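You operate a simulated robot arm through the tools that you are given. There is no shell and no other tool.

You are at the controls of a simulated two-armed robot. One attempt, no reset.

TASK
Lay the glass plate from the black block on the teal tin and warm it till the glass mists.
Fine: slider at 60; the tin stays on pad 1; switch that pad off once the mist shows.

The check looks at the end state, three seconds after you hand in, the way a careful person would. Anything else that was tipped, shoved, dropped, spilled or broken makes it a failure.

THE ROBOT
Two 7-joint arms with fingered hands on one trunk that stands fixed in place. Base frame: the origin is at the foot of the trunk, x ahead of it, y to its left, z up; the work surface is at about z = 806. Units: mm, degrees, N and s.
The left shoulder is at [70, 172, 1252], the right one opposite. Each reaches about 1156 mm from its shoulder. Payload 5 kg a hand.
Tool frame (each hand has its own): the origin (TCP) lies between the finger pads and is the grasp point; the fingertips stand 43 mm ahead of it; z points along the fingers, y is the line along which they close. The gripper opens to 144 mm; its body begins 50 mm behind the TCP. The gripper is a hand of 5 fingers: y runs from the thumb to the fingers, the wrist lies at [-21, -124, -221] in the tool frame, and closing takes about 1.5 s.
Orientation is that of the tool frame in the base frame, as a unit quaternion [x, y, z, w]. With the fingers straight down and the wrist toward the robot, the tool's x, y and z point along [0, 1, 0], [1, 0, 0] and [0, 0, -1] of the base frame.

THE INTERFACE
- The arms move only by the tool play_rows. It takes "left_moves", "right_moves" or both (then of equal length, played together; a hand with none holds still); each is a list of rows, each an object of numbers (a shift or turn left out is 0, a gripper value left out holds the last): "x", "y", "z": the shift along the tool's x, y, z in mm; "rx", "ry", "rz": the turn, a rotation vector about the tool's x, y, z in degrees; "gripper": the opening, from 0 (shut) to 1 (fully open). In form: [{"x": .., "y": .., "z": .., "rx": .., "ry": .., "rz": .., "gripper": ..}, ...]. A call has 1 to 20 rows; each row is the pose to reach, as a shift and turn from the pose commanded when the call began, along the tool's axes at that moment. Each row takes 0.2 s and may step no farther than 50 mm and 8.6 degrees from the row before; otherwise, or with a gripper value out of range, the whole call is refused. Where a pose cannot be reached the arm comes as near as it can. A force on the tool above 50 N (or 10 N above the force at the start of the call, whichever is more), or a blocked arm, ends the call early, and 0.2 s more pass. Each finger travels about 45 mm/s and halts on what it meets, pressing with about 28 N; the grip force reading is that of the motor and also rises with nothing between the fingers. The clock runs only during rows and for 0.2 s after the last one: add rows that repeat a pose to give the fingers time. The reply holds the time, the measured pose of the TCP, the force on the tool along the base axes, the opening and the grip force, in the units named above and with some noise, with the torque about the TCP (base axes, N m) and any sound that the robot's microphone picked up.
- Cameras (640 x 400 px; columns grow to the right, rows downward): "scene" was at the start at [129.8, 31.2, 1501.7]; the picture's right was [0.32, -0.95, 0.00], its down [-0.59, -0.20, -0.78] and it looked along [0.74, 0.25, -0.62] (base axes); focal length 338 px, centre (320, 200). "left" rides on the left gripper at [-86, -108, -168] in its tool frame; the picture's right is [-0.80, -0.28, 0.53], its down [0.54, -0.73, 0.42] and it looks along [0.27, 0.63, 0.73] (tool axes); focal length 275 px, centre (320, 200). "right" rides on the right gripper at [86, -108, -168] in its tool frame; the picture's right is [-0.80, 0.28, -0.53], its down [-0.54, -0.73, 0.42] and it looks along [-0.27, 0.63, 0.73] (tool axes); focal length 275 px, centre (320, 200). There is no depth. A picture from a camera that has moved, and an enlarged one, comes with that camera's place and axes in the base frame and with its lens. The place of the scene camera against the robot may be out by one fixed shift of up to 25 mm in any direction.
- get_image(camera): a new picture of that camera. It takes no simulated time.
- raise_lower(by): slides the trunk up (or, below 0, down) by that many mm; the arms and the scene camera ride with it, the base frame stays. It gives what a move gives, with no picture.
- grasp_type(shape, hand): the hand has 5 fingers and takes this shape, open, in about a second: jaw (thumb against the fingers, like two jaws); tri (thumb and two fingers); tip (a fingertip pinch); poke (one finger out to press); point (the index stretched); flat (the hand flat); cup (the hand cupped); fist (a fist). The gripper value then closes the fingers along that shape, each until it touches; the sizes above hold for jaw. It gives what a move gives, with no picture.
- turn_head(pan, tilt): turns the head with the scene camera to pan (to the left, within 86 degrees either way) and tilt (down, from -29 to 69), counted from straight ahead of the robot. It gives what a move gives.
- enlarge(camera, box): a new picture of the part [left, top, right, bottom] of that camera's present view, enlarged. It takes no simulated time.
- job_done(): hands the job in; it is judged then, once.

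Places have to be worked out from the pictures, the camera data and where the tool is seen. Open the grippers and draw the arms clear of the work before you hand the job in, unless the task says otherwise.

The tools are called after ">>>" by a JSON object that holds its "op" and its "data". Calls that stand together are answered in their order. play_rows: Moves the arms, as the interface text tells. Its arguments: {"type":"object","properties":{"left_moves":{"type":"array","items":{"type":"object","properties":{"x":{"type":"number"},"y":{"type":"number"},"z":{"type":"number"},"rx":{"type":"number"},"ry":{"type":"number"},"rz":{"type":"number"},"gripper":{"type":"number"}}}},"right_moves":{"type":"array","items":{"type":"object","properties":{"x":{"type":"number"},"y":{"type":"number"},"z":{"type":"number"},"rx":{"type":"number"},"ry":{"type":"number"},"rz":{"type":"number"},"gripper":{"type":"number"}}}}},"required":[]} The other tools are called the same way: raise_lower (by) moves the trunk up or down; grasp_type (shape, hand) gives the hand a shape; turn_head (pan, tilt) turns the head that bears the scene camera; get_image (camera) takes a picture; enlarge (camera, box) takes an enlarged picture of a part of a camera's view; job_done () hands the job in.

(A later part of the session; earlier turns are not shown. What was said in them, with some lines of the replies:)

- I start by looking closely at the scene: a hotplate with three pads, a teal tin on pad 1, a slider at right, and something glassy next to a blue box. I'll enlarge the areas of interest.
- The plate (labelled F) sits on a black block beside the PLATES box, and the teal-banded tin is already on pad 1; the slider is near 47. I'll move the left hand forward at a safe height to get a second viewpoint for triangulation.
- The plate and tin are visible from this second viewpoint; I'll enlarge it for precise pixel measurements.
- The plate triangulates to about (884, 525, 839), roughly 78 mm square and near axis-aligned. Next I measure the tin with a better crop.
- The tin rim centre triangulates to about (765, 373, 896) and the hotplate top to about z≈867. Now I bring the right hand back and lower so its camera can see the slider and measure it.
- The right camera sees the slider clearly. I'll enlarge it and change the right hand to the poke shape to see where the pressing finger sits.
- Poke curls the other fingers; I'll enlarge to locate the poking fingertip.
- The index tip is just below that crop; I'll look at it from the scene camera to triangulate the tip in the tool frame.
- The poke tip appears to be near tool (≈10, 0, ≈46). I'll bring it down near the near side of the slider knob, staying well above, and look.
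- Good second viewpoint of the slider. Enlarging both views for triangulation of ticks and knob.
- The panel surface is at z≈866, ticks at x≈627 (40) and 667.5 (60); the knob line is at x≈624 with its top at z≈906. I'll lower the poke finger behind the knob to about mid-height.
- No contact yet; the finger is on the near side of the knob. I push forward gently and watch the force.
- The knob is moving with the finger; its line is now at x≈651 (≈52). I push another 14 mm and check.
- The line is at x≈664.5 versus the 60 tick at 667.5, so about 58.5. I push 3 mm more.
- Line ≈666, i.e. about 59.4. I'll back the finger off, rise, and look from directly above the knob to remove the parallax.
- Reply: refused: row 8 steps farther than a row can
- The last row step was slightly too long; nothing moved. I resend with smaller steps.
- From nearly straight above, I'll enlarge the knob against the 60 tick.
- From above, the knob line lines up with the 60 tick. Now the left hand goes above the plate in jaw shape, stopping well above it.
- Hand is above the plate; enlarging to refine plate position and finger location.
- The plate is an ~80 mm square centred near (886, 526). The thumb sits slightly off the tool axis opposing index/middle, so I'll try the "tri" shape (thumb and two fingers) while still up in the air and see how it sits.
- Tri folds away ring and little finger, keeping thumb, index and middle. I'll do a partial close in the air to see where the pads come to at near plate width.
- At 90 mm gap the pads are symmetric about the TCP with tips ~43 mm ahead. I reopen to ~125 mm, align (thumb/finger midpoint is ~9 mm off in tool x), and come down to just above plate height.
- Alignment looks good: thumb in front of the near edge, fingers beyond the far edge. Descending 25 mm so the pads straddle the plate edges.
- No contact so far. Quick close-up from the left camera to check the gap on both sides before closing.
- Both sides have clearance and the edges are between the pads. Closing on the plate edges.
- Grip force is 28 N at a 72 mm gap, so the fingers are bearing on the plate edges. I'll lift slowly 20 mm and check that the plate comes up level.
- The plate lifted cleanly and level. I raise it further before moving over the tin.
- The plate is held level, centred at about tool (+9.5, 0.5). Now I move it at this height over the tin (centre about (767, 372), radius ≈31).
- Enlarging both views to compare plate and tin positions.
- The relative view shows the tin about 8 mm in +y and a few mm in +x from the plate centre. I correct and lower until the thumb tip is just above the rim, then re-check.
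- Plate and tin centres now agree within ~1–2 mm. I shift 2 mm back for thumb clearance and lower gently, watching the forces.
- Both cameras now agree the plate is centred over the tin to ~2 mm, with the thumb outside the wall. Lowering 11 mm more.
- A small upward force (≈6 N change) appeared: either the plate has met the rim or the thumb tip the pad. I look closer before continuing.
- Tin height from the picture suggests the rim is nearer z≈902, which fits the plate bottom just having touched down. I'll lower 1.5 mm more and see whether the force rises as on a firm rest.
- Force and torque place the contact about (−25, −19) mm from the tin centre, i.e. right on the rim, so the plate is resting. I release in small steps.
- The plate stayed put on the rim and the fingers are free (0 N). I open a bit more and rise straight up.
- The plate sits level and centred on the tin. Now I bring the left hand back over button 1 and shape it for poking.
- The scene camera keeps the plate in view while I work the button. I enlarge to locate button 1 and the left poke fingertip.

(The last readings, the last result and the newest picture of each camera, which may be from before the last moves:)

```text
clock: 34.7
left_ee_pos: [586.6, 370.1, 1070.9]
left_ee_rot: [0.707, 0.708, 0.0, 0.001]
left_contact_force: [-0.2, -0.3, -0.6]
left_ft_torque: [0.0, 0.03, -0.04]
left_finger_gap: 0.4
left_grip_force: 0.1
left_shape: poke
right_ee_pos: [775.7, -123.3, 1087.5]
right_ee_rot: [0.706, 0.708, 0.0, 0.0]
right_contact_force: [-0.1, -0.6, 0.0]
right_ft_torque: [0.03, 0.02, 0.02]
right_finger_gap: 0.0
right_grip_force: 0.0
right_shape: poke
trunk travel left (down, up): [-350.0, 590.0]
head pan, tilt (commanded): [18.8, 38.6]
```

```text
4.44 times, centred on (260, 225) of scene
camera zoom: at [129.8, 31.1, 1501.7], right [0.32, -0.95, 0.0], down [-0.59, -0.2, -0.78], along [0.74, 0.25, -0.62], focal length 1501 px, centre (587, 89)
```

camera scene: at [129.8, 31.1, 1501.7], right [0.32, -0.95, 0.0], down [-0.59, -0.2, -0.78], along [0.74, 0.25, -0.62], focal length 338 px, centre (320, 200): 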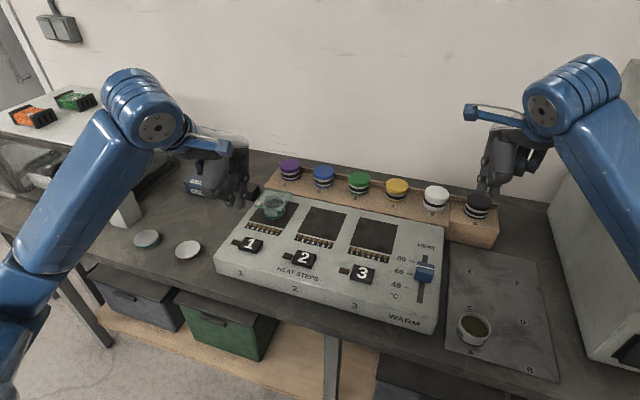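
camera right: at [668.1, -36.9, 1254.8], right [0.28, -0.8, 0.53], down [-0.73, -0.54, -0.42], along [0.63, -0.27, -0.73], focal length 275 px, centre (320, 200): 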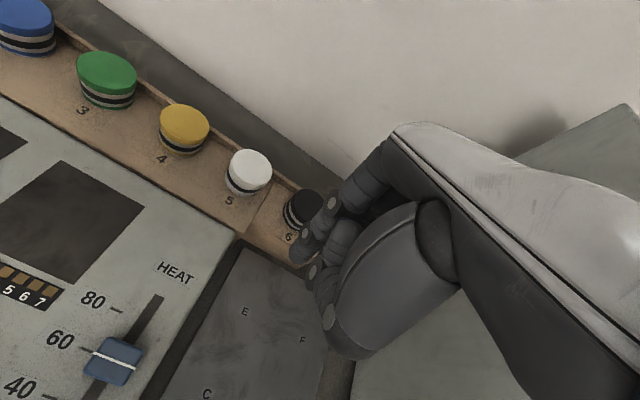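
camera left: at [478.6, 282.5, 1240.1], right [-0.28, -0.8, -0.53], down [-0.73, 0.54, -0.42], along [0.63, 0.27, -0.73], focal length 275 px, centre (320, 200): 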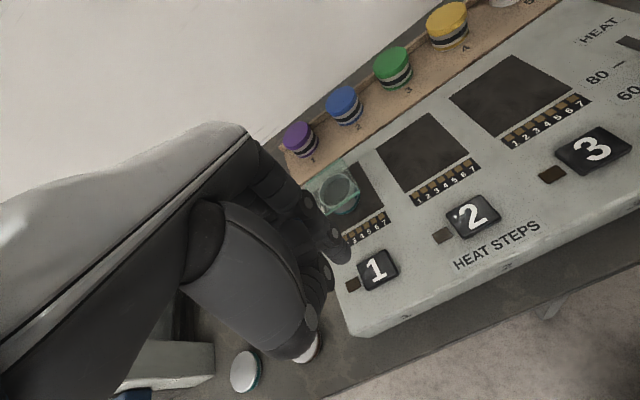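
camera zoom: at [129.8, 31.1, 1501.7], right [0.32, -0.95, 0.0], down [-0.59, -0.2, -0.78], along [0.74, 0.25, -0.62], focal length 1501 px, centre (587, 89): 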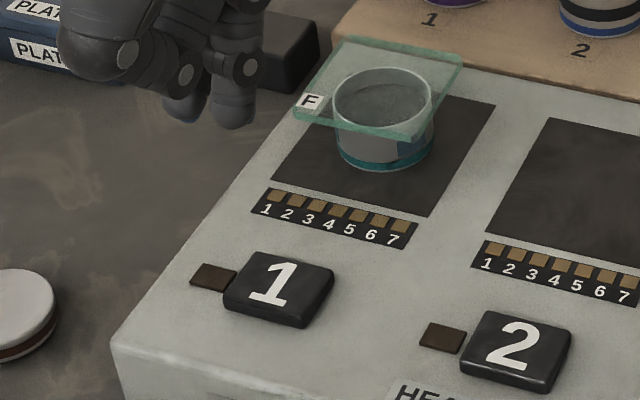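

Button 1's top is near (625, 372, ~880). I bring the left fingertip to ~20 mm above it and check.

>>> {"op": "play_rows", "data": {"left_moves": [{"x": 3, "y": 12, "z": 30}, {"x": 6, "y": 26, "z": 65}, {"x": 9, "y": 40, "z": 100}, {"x": 9, "y": 40, "z": 121}, {"x": 9, "y": 40, "z": 121}]}}

>>> {"op": "enlarge", "data": {"camera": "left", "box": [260, 200, 420, 300]}}

>>> {"op": "enlarge", "data": {"camera": "scene", "box": [200, 170, 320, 260]}}

```text
clock: 35.9
left_ee_pos: [627.2, 377.7, 949.7]
left_ee_rot: [0.706, 0.708, 0.0, 0.001]
left_contact_force: [0.1, 0.8, 0.6]
left_ft_torque: [-0.02, -0.01, 0.01]
left_finger_gap: 0.0
left_grip_force: 0.1
left_shape: poke
right_ee_pos: [775.2, -122.8, 1088.0]
right_ee_rot: [0.706, 0.708, 0.0, 0.0]
right_contact_force: [-0.1, -0.6, -0.7]
right_ft_torque: [-0.01, 0.0, 0.03]
right_finger_gap: 0.0
right_grip_force: 0.1
right_shape: poke
trunk travel left (down, up): [-350.0, 590.0]
head pan, tilt (commanded): [18.8, 38.6]
```

```text
4.00 times, centred on (340, 250) of left
camera zoom: at [519.1, 290.9, 1118.6], right [-0.28, -0.8, -0.53], down [-0.73, 0.54, -0.42], along [0.63, 0.27, -0.73], focal length 1101 px, centre (240, 0)
```

zoom: 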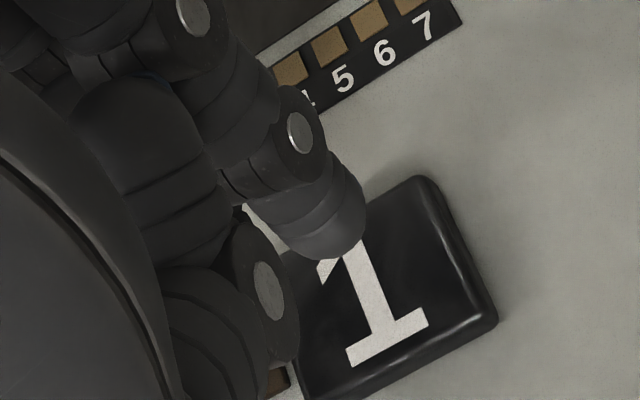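

```text
4.44 times, centred on (260, 215) of scene
camera zoom: at [129.9, 30.9, 1501.7], right [0.32, -0.95, 0.0], down [-0.59, -0.2, -0.78], along [0.74, 0.25, -0.62], focal length 1501 px, centre (587, 133)
```

zoom: 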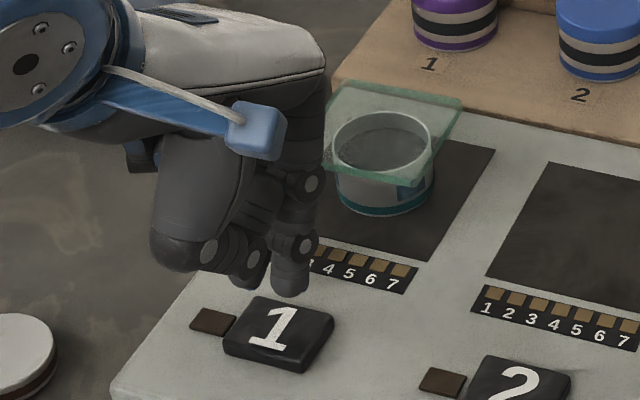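

The fingertip is lined up over button 1. I lower it onto the button in small steps.

>>> {"op": "play_rows", "data": {"left_moves": [{"z": 8}, {"z": 16}, {"z": 20}, {"z": 22}, {"z": 22}]}}

>>> {"op": "enlarge", "data": {"camera": "scene", "box": [200, 170, 320, 260]}}

```text
clock: 37.1
left_ee_pos: [627.2, 378.7, 929.2]
left_ee_rot: [0.706, 0.708, 0.0, 0.0]
left_contact_force: [0.6, -0.8, -0.3]
left_ft_torque: [-0.05, -0.01, 0.01]
left_finger_gap: 0.3
left_grip_force: 0.1
left_shape: poke
right_ee_pos: [776.4, -122.6, 1087.0]
right_ee_rot: [0.707, 0.708, 0.0, 0.0]
right_contact_force: [0.1, 1.3, 0.5]
right_ft_torque: [-0.01, -0.03, 0.01]
right_finger_gap: 0.0
right_grip_force: 0.2
right_shape: poke
trunk travel left (down, up): [-350.0, 590.0]
head pan, tilt (commanded): [18.8, 38.6]
```

```text
4.44 times, centred on (260, 215) of scene
camera zoom: at [129.8, 31.1, 1501.7], right [0.32, -0.95, 0.0], down [-0.59, -0.2, -0.78], along [0.74, 0.25, -0.62], focal length 1501 px, centre (587, 133)
```

zoom: 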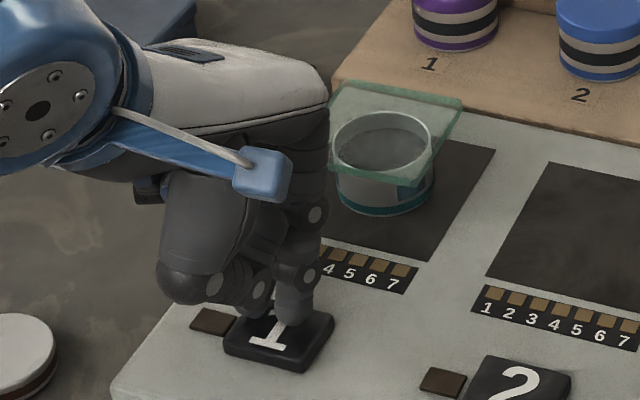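

The tip is just above the button top with no force yet. Pressing further in small increments.

>>> {"op": "play_rows", "data": {"left_moves": [{"z": 2}, {"z": 4}, {"z": 6}]}}

>>> {"op": "enlarge", "data": {"camera": "scene", "box": [200, 170, 320, 260]}}

```text
clock: 37.9
left_ee_pos: [627.0, 377.7, 923.5]
left_ee_rot: [0.707, 0.707, 0.0, 0.0]
left_contact_force: [0.9, -0.3, 3.4]
left_ft_torque: [0.03, -0.01, -0.03]
left_finger_gap: 0.0
left_grip_force: 0.0
left_shape: poke
right_ee_pos: [776.0, -122.3, 1088.0]
right_ee_rot: [0.707, 0.708, 0.0, 0.0]
right_contact_force: [0.2, -0.6, -0.4]
right_ft_torque: [-0.01, 0.02, -0.01]
right_finger_gap: 0.0
right_grip_force: 0.1
right_shape: poke
trunk travel left (down, up): [-350.0, 590.0]
head pan, tilt (commanded): [18.8, 38.6]
heard: click
```

```text
4.44 times, centred on (260, 215) of scene
camera zoom: at [129.6, 30.9, 1501.8], right [0.32, -0.95, 0.0], down [-0.59, -0.2, -0.78], along [0.74, 0.25, -0.62], focal length 1501 px, centre (587, 133)
```

zoom: 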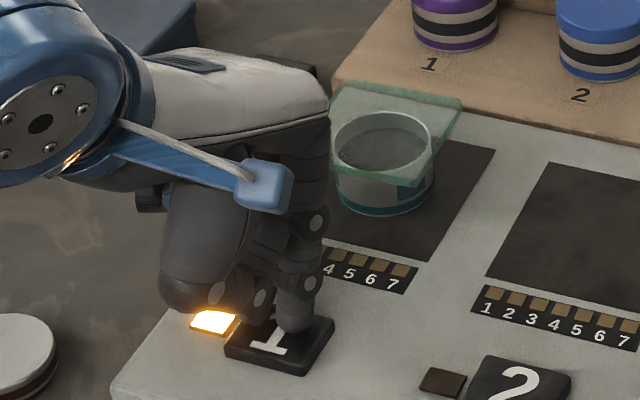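

Click heard and pad 1's lamp is on. I lift the finger clear of the button and watch the glass.

>>> {"op": "play_rows", "data": {"left_moves": [{"z": -6}, {"z": -14}, {"z": -20}, {"z": -20}]}}

>>> {"op": "enlarge", "data": {"camera": "scene", "box": [200, 170, 320, 260]}}

```text
clock: 38.9
left_ee_pos: [626.8, 379.0, 942.4]
left_ee_rot: [0.707, 0.707, 0.0, 0.0]
left_contact_force: [-0.1, 0.0, -0.5]
left_ft_torque: [-0.03, -0.04, -0.05]
left_finger_gap: 0.0
left_grip_force: 0.0
left_shape: poke
right_ee_pos: [776.9, -122.2, 1088.0]
right_ee_rot: [0.706, 0.708, 0.0, 0.0]
right_contact_force: [-0.5, -0.3, 0.2]
right_ft_torque: [0.02, -0.01, 0.02]
right_finger_gap: 0.2
right_grip_force: 0.0
right_shape: poke
trunk travel left (down, up): [-350.0, 590.0]
head pan, tilt (commanded): [18.8, 38.6]
```

```text
4.44 times, centred on (260, 215) of scene
camera zoom: at [129.8, 31.2, 1501.7], right [0.32, -0.95, 0.0], down [-0.59, -0.2, -0.78], along [0.74, 0.25, -0.62], focal length 1501 px, centre (587, 133)
```

zoom: 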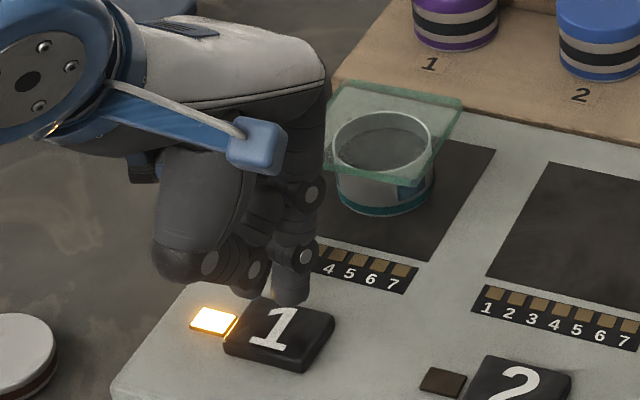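

Lamp 1 stays lit; glass still clear. I hold still and check every couple of seconds.

>>> {"op": "play_rows", "data": {"left_moves": [{}, {}, {}, {}, {}, {}, {}, {}, {}, {}]}}

>>> {"op": "enlarge", "data": {"camera": "scene", "box": [230, 170, 320, 240]}}

>>> {"op": "get_image", "data": {"camera": "left"}}

```text
clock: 41.1
left_ee_pos: [627.1, 377.7, 941.8]
left_ee_rot: [0.707, 0.708, 0.0, 0.0]
left_contact_force: [0.6, -0.2, 0.0]
left_ft_torque: [-0.01, 0.01, -0.02]
left_finger_gap: 0.2
left_grip_force: 0.2
left_shape: poke
right_ee_pos: [776.3, -123.5, 1087.9]
right_ee_rot: [0.706, 0.708, 0.0, 0.0]
right_contact_force: [0.3, -0.1, 0.7]
right_ft_torque: [0.0, 0.03, 0.0]
right_finger_gap: 0.0
right_grip_force: 0.0
right_shape: poke
trunk travel left (down, up): [-350.0, 590.0]
head pan, tilt (commanded): [18.8, 38.6]
```

```text
5.71 times, centred on (275, 205) of scene
camera zoom: at [129.8, 31.1, 1501.7], right [0.32, -0.95, 0.0], down [-0.59, -0.2, -0.78], along [0.74, 0.25, -0.62], focal length 1930 px, centre (577, 171)
```

zoom: 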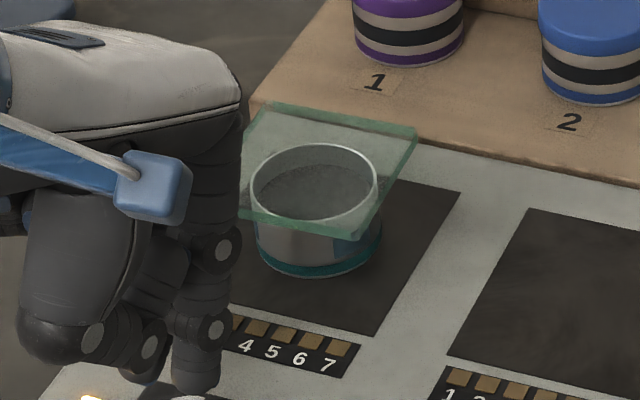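

```text
taken
camera left: at [519.3, 292.1, 1110.7], right [-0.28, -0.8, -0.53], down [-0.73, 0.54, -0.42], along [0.63, 0.27, -0.73], focal length 275 px, centre (320, 200)
```

left: 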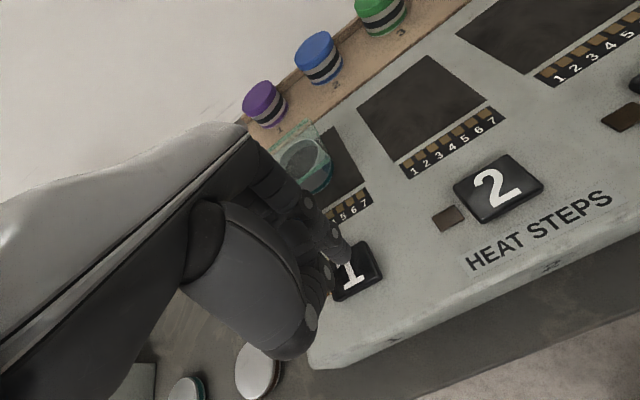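

No mist yet. Continuing to hold and watch.

>>> {"op": "play_rows", "data": {"left_moves": [{"x": 25, "z": -10}, {"x": 50, "z": -20}, {"x": 75, "z": -25}, {"x": 75, "z": -25}, {"x": 75, "z": -25}, {"x": 75, "z": -25}, {"x": 75, "z": -25}, {"x": 75, "z": -25}, {"x": 75, "z": -25}, {"x": 75, "z": -25}]}}

>>> {"op": "enlarge", "data": {"camera": "scene", "box": [220, 165, 320, 245]}}

```text
clock: 43.3
left_ee_pos: [627.1, 452.3, 968.2]
left_ee_rot: [0.706, 0.708, 0.0, 0.0]
left_contact_force: [-0.3, 0.3, 0.6]
left_ft_torque: [-0.01, -0.01, -0.02]
left_finger_gap: 0.0
left_grip_force: 0.1
left_shape: poke
right_ee_pos: [776.1, -122.3, 1086.5]
right_ee_rot: [0.706, 0.708, 0.001, 0.0]
right_contact_force: [-0.2, -0.6, -0.3]
right_ft_torque: [-0.03, -0.01, 0.03]
right_finger_gap: 0.1
right_grip_force: 0.1
right_shape: poke
trunk travel left (down, up): [-350.0, 590.0]
head pan, tilt (commanded): [18.8, 38.6]
```

```text
5.00 times, centred on (270, 205) of scene
camera zoom: at [129.8, 31.2, 1501.7], right [0.32, -0.95, 0.0], down [-0.59, -0.2, -0.78], along [0.74, 0.25, -0.62], focal length 1689 px, centre (570, 175)
```

zoom: 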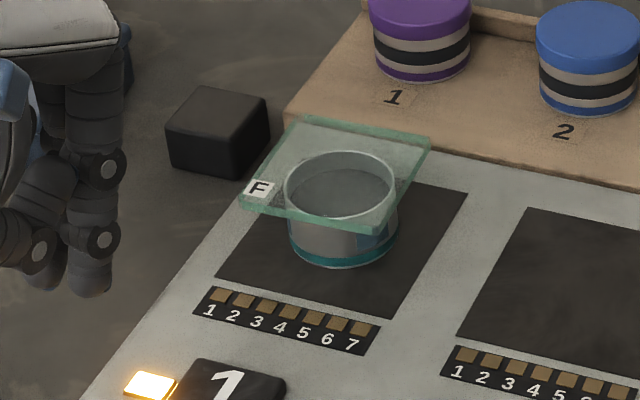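

Now the whole of pad 1, its step strip and lamp are in view; no step lit and glass still clear at 5 s of heating. I keep waiting.

>>> {"op": "play_rows", "data": {"left_moves": [{}, {}, {}, {}, {}, {}, {}, {}, {}, {}, {}, {}]}}

>>> {"op": "enlarge", "data": {"camera": "scene", "box": [220, 165, 320, 245]}}

```text
clock: 45.9
left_ee_pos: [627.5, 454.0, 967.5]
left_ee_rot: [0.707, 0.707, 0.001, 0.001]
left_contact_force: [0.0, 0.0, 0.3]
left_ft_torque: [-0.01, -0.04, -0.01]
left_finger_gap: 0.0
left_grip_force: 0.0
left_shape: poke
right_ee_pos: [775.8, -122.2, 1087.8]
right_ee_rot: [0.706, 0.708, 0.0, -0.001]
right_contact_force: [0.7, -0.5, -0.7]
right_ft_torque: [-0.03, 0.0, -0.01]
right_finger_gap: 0.0
right_grip_force: 0.1
right_shape: poke
trunk travel left (down, up): [-350.0, 590.0]
head pan, tilt (commanded): [18.8, 38.6]
```

```text
5.00 times, centred on (270, 205) of scene
camera zoom: at [129.8, 31.2, 1501.7], right [0.32, -0.95, 0.0], down [-0.59, -0.2, -0.78], along [0.74, 0.25, -0.62], focal length 1689 px, centre (570, 175)
```

zoom: 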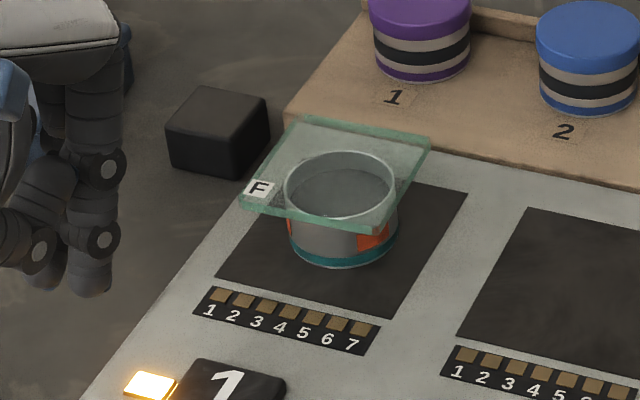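

The tin's patch has turned from blue to orange (it's warming). Still no clear mist; checking at shorter intervals.

>>> {"op": "play_rows", "data": {"left_moves": [{}, {}, {}, {}, {}, {}, {}]}}

>>> {"op": "enlarge", "data": {"camera": "scene", "box": [220, 165, 320, 245]}}

```text
clock: 47.5
left_ee_pos: [627.1, 452.8, 967.0]
left_ee_rot: [0.706, 0.708, 0.0, 0.0]
left_contact_force: [0.4, -0.2, -0.1]
left_ft_torque: [0.02, -0.03, -0.02]
left_finger_gap: 0.3
left_grip_force: 0.0
left_shape: poke
right_ee_pos: [776.1, -123.3, 1087.8]
right_ee_rot: [0.706, 0.708, 0.001, -0.001]
right_contact_force: [0.1, -0.4, -0.4]
right_ft_torque: [0.01, 0.01, -0.02]
right_finger_gap: 0.2
right_grip_force: 0.0
right_shape: poke
trunk travel left (down, up): [-350.0, 590.0]
head pan, tilt (commanded): [18.8, 38.6]
```

```text
5.00 times, centred on (270, 205) of scene
camera zoom: at [129.8, 31.1, 1501.7], right [0.32, -0.95, 0.0], down [-0.59, -0.2, -0.78], along [0.74, 0.25, -0.62], focal length 1689 px, centre (570, 175)
```

zoom: 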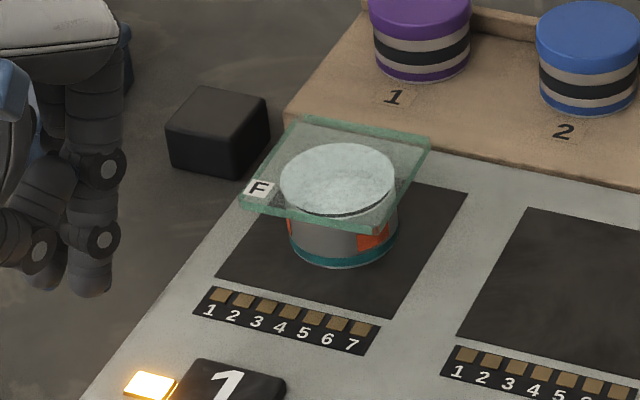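

The glass has clearly misted over the tin. I go back over button 1 and press it to switch the pad off.

>>> {"op": "play_rows", "data": {"left_moves": [{"x": -35, "z": 5}, {"x": -75, "z": 15}, {"x": -75, "z": 30}, {"x": -75, "z": 38}, {"x": -75, "z": 42}, {"x": -75, "z": 45}, {"x": -75, "z": 45}]}}

>>> {"op": "enlarge", "data": {"camera": "scene", "box": [200, 170, 320, 260]}}

```text
clock: 49.1
left_ee_pos: [628.3, 378.0, 922.5]
left_ee_rot: [0.706, 0.708, 0.0, -0.001]
left_contact_force: [0.3, 0.5, 3.5]
left_ft_torque: [0.05, -0.04, -0.06]
left_finger_gap: 0.0
left_grip_force: 0.2
left_shape: poke
right_ee_pos: [775.1, -122.2, 1088.1]
right_ee_rot: [0.706, 0.708, 0.0, 0.0]
right_contact_force: [0.1, -0.1, 0.4]
right_ft_torque: [0.0, 0.02, 0.02]
right_finger_gap: 0.2
right_grip_force: 0.1
right_shape: poke
trunk travel left (down, up): [-350.0, 590.0]
head pan, tilt (commanded): [18.8, 38.6]
heard: click
```

```text
4.44 times, centred on (260, 215) of scene
camera zoom: at [129.7, 30.8, 1501.8], right [0.32, -0.95, 0.0], down [-0.59, -0.2, -0.78], along [0.74, 0.25, -0.62], focal length 1501 px, centre (587, 133)
```

zoom: 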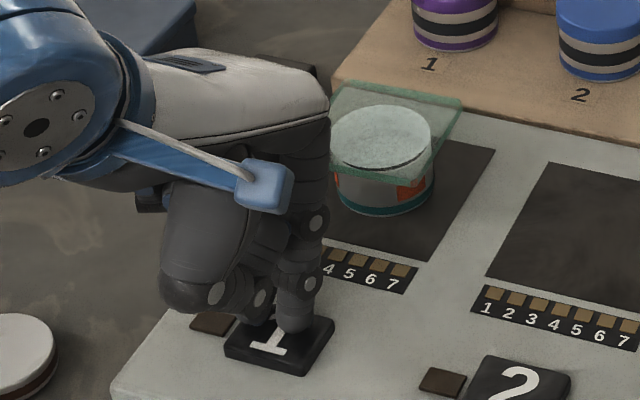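

Click heard and lamp 1 is off, mist remains. I lift straight up and draw the left arm clear.

>>> {"op": "play_rows", "data": {"left_moves": [{"z": -8}, {"z": -25}, {"z": -60}, {"z": -100}, {"z": -145}, {"z": -190}, {"z": -220, "x": 30}, {"z": -250, "x": 65}, {"z": -260, "x": 105}, {"z": -260, "x": 140}, {"z": -260, "x": 140}]}}

>>> {"op": "get_image", "data": {"camera": "scene"}}

>>> {"op": "enlarge", "data": {"camera": "scene", "box": [200, 170, 320, 260]}}

```text
clock: 51.5
left_ee_pos: [628.2, 519.4, 1182.3]
left_ee_rot: [0.707, 0.707, 0.0, 0.0]
left_contact_force: [-0.1, -0.9, 0.1]
left_ft_torque: [0.03, 0.03, -0.02]
left_finger_gap: 0.0
left_grip_force: 0.0
left_shape: poke
right_ee_pos: [776.8, -124.6, 1087.3]
right_ee_rot: [0.706, 0.708, -0.001, 0.0]
right_contact_force: [-0.2, -0.5, -0.4]
right_ft_torque: [0.04, 0.03, 0.01]
right_finger_gap: 0.0
right_grip_force: 0.1
right_shape: poke
trunk travel left (down, up): [-350.0, 590.0]
head pan, tilt (commanded): [18.8, 38.6]
```

```text
taken
camera scene: at [130.4, 30.1, 1501.7], right [0.32, -0.95, 0.0], down [-0.59, -0.2, -0.78], along [0.74, 0.25, -0.62], focal length 338 px, centre (320, 200)
```

scene: 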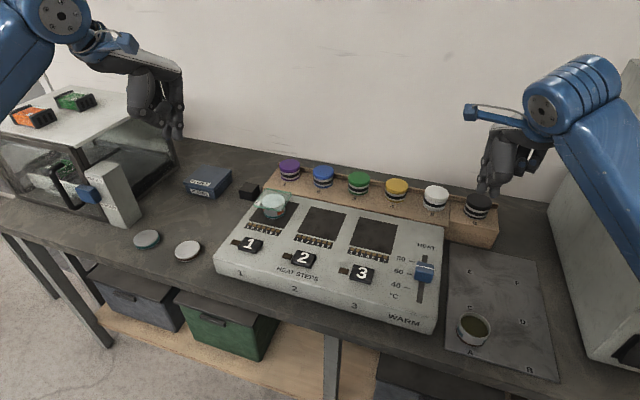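

```text
4.44 times, centred on (260, 215) of scene
camera zoom: at [130.4, 30.1, 1501.7], right [0.32, -0.95, 0.0], down [-0.59, -0.2, -0.78], along [0.74, 0.25, -0.62], focal length 1501 px, centre (587, 133)
```

zoom: 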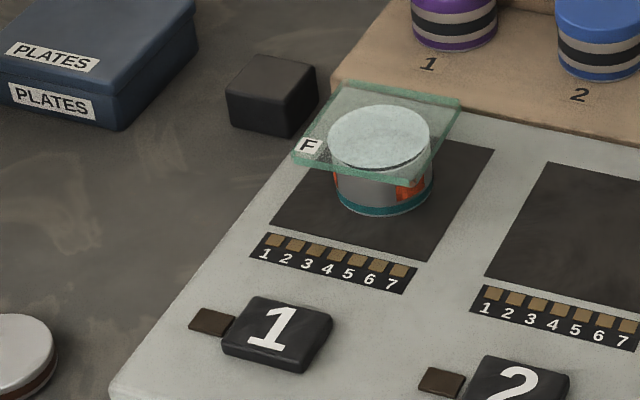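

All is in order: plate misted on the tin, lamp off. I raise the right hand too, then open both hands.

>>> {"op": "play_rows", "data": {"right_moves": [{"z": -40}, {"z": -80}, {"z": -120}, {"z": -140}, {"z": -140}]}}

>>> {"op": "grasp_type", "data": {"shape": "jaw", "hand": "left"}}

>>> {"op": "grasp_type", "data": {"shape": "jaw", "hand": "right"}}

>>> {"op": "get_image", "data": {"camera": "scene"}}

>>> {"op": "enlarge", "data": {"camera": "scene", "box": [220, 165, 320, 245]}}

>>> {"op": "enlarge", "data": {"camera": "scene", "box": [360, 220, 500, 320]}}

```text
clock: 52.7
left_ee_pos: [628.0, 519.6, 1182.1]
left_ee_rot: [0.707, 0.708, 0.0, 0.0]
left_contact_force: [-0.8, -0.1, -0.2]
left_ft_torque: [-0.01, 0.02, -0.03]
left_finger_gap: 0.0
left_grip_force: 0.1
left_shape: poke
right_ee_pos: [778.6, -122.9, 1228.0]
right_ee_rot: [0.707, 0.708, 0.0, 0.0]
right_contact_force: [-0.8, 0.2, 0.2]
right_ft_torque: [-0.01, 0.0, 0.04]
right_finger_gap: 0.2
right_grip_force: 0.0
right_shape: poke
trunk travel left (down, up): [-350.0, 590.0]
head pan, tilt (commanded): [18.8, 38.6]
```

```text
clock: 53.6
left_ee_pos: [628.6, 519.4, 1182.5]
left_ee_rot: [0.707, 0.708, 0.0, -0.001]
left_contact_force: [0.4, -0.6, -0.2]
left_ft_torque: [0.01, 0.01, -0.02]
left_finger_gap: 143.6
left_grip_force: 0.1
left_shape: jaw
right_ee_pos: [775.2, -122.6, 1228.4]
right_ee_rot: [0.706, 0.708, 0.0, -0.001]
right_contact_force: [0.8, 0.2, -0.4]
right_ft_torque: [0.01, 0.0, -0.02]
right_finger_gap: 0.4
right_grip_force: 0.1
right_shape: poke
trunk travel left (down, up): [-350.0, 590.0]
head pan, tilt (commanded): [18.8, 38.6]
```

```text
clock: 54.5
left_ee_pos: [627.1, 520.3, 1182.2]
left_ee_rot: [0.707, 0.708, 0.001, 0.0]
left_contact_force: [1.0, -0.8, -0.4]
left_ft_torque: [0.03, -0.01, -0.02]
left_finger_gap: 144.0
left_grip_force: 0.0
left_shape: jaw
right_ee_pos: [776.2, -122.5, 1227.1]
right_ee_rot: [0.706, 0.708, 0.0, 0.0]
right_contact_force: [0.2, -0.2, 0.0]
right_ft_torque: [0.01, 0.02, 0.02]
right_finger_gap: 144.0
right_grip_force: 0.0
right_shape: jaw
trunk travel left (down, up): [-350.0, 590.0]
head pan, tilt (commanded): [18.8, 38.6]
```

```text
taken
camera scene: at [129.7, 31.2, 1501.7], right [0.32, -0.95, 0.0], down [-0.59, -0.2, -0.78], along [0.74, 0.25, -0.62], focal length 338 px, centre (320, 200)
```

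scene: 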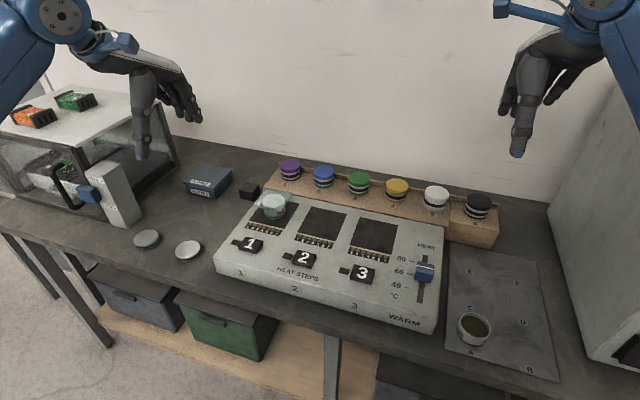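

```text
5.00 times, centred on (270, 205) of scene
camera zoom: at [129.7, 31.2, 1501.7], right [0.32, -0.95, 0.0], down [-0.59, -0.2, -0.78], along [0.74, 0.25, -0.62], focal length 1689 px, centre (570, 175)
```

zoom: 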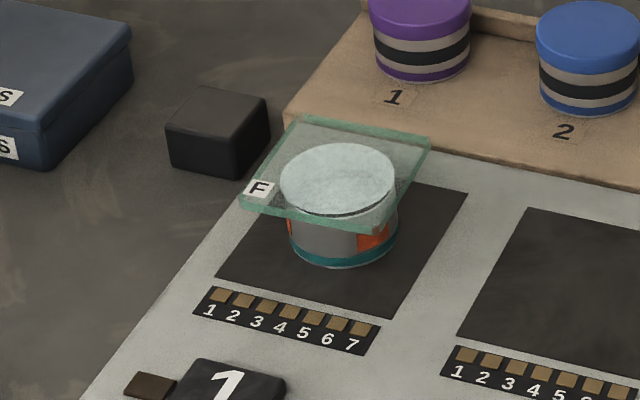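

```text
4.00 times, centred on (430, 270) of scene
camera zoom: at [129.7, 31.2, 1501.7], right [0.32, -0.95, 0.0], down [-0.59, -0.2, -0.78], along [0.74, 0.25, -0.62], focal length 1351 px, centre (-120, -80)
```

zoom: 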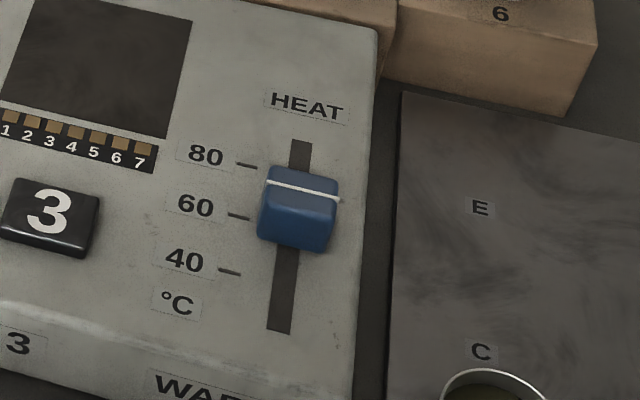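

Everything looks right. One last free check of the slider from the right camera, which is almost straight above it.

>>> {"op": "enlarge", "data": {"camera": "right", "box": [60, 300, 180, 400]}}

```text
4.00 times, centred on (120, 350) of right
camera zoom: at [667.8, -36.6, 1395.1], right [0.29, -0.8, 0.53], down [-0.73, -0.54, -0.42], along [0.63, -0.27, -0.73], focal length 1101 px, centre (1120, -400)
```

zoom: 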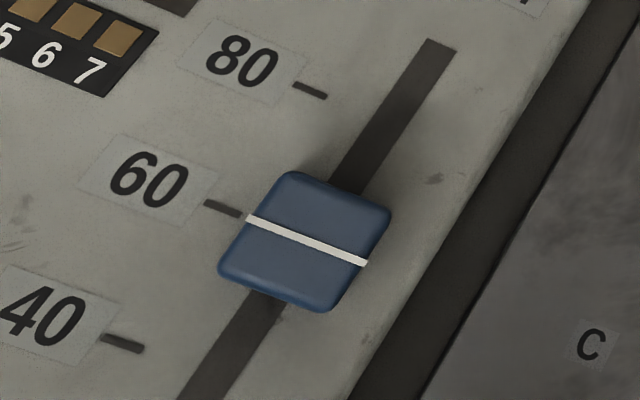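

From above, the knob line continues the 60 tick exactly. The plate is misted on the tin on pad 1, the lamp is off, and both hands are open and clear, so I hand in.

>>> {"op": "job_done", "data": {}}

```text
The job is handed in.
```

The glass plate is lying on the teal tin on pad 1 and has misted over. The pad was switched off once the mist showed.

- **Slider:** it is at 60. From almost straight above, the knob line runs straight on from the 60 tick.
- **Plate:** it sits level and centred on the tin. The mist covers the part of the glass over the tin, and it appeared about 10 seconds after I switched the pad on.
- **Pad 1:** the second press clicked and the lamp went out. The tin is still on its pad.
- **Rest of the bench:** in the last pictures nothing else looked tipped, shifted or spilled. Both hands are open and clear of the work.

I handed the job in about 5 seconds after switching the pad off; the last picture before that still showed the mist.
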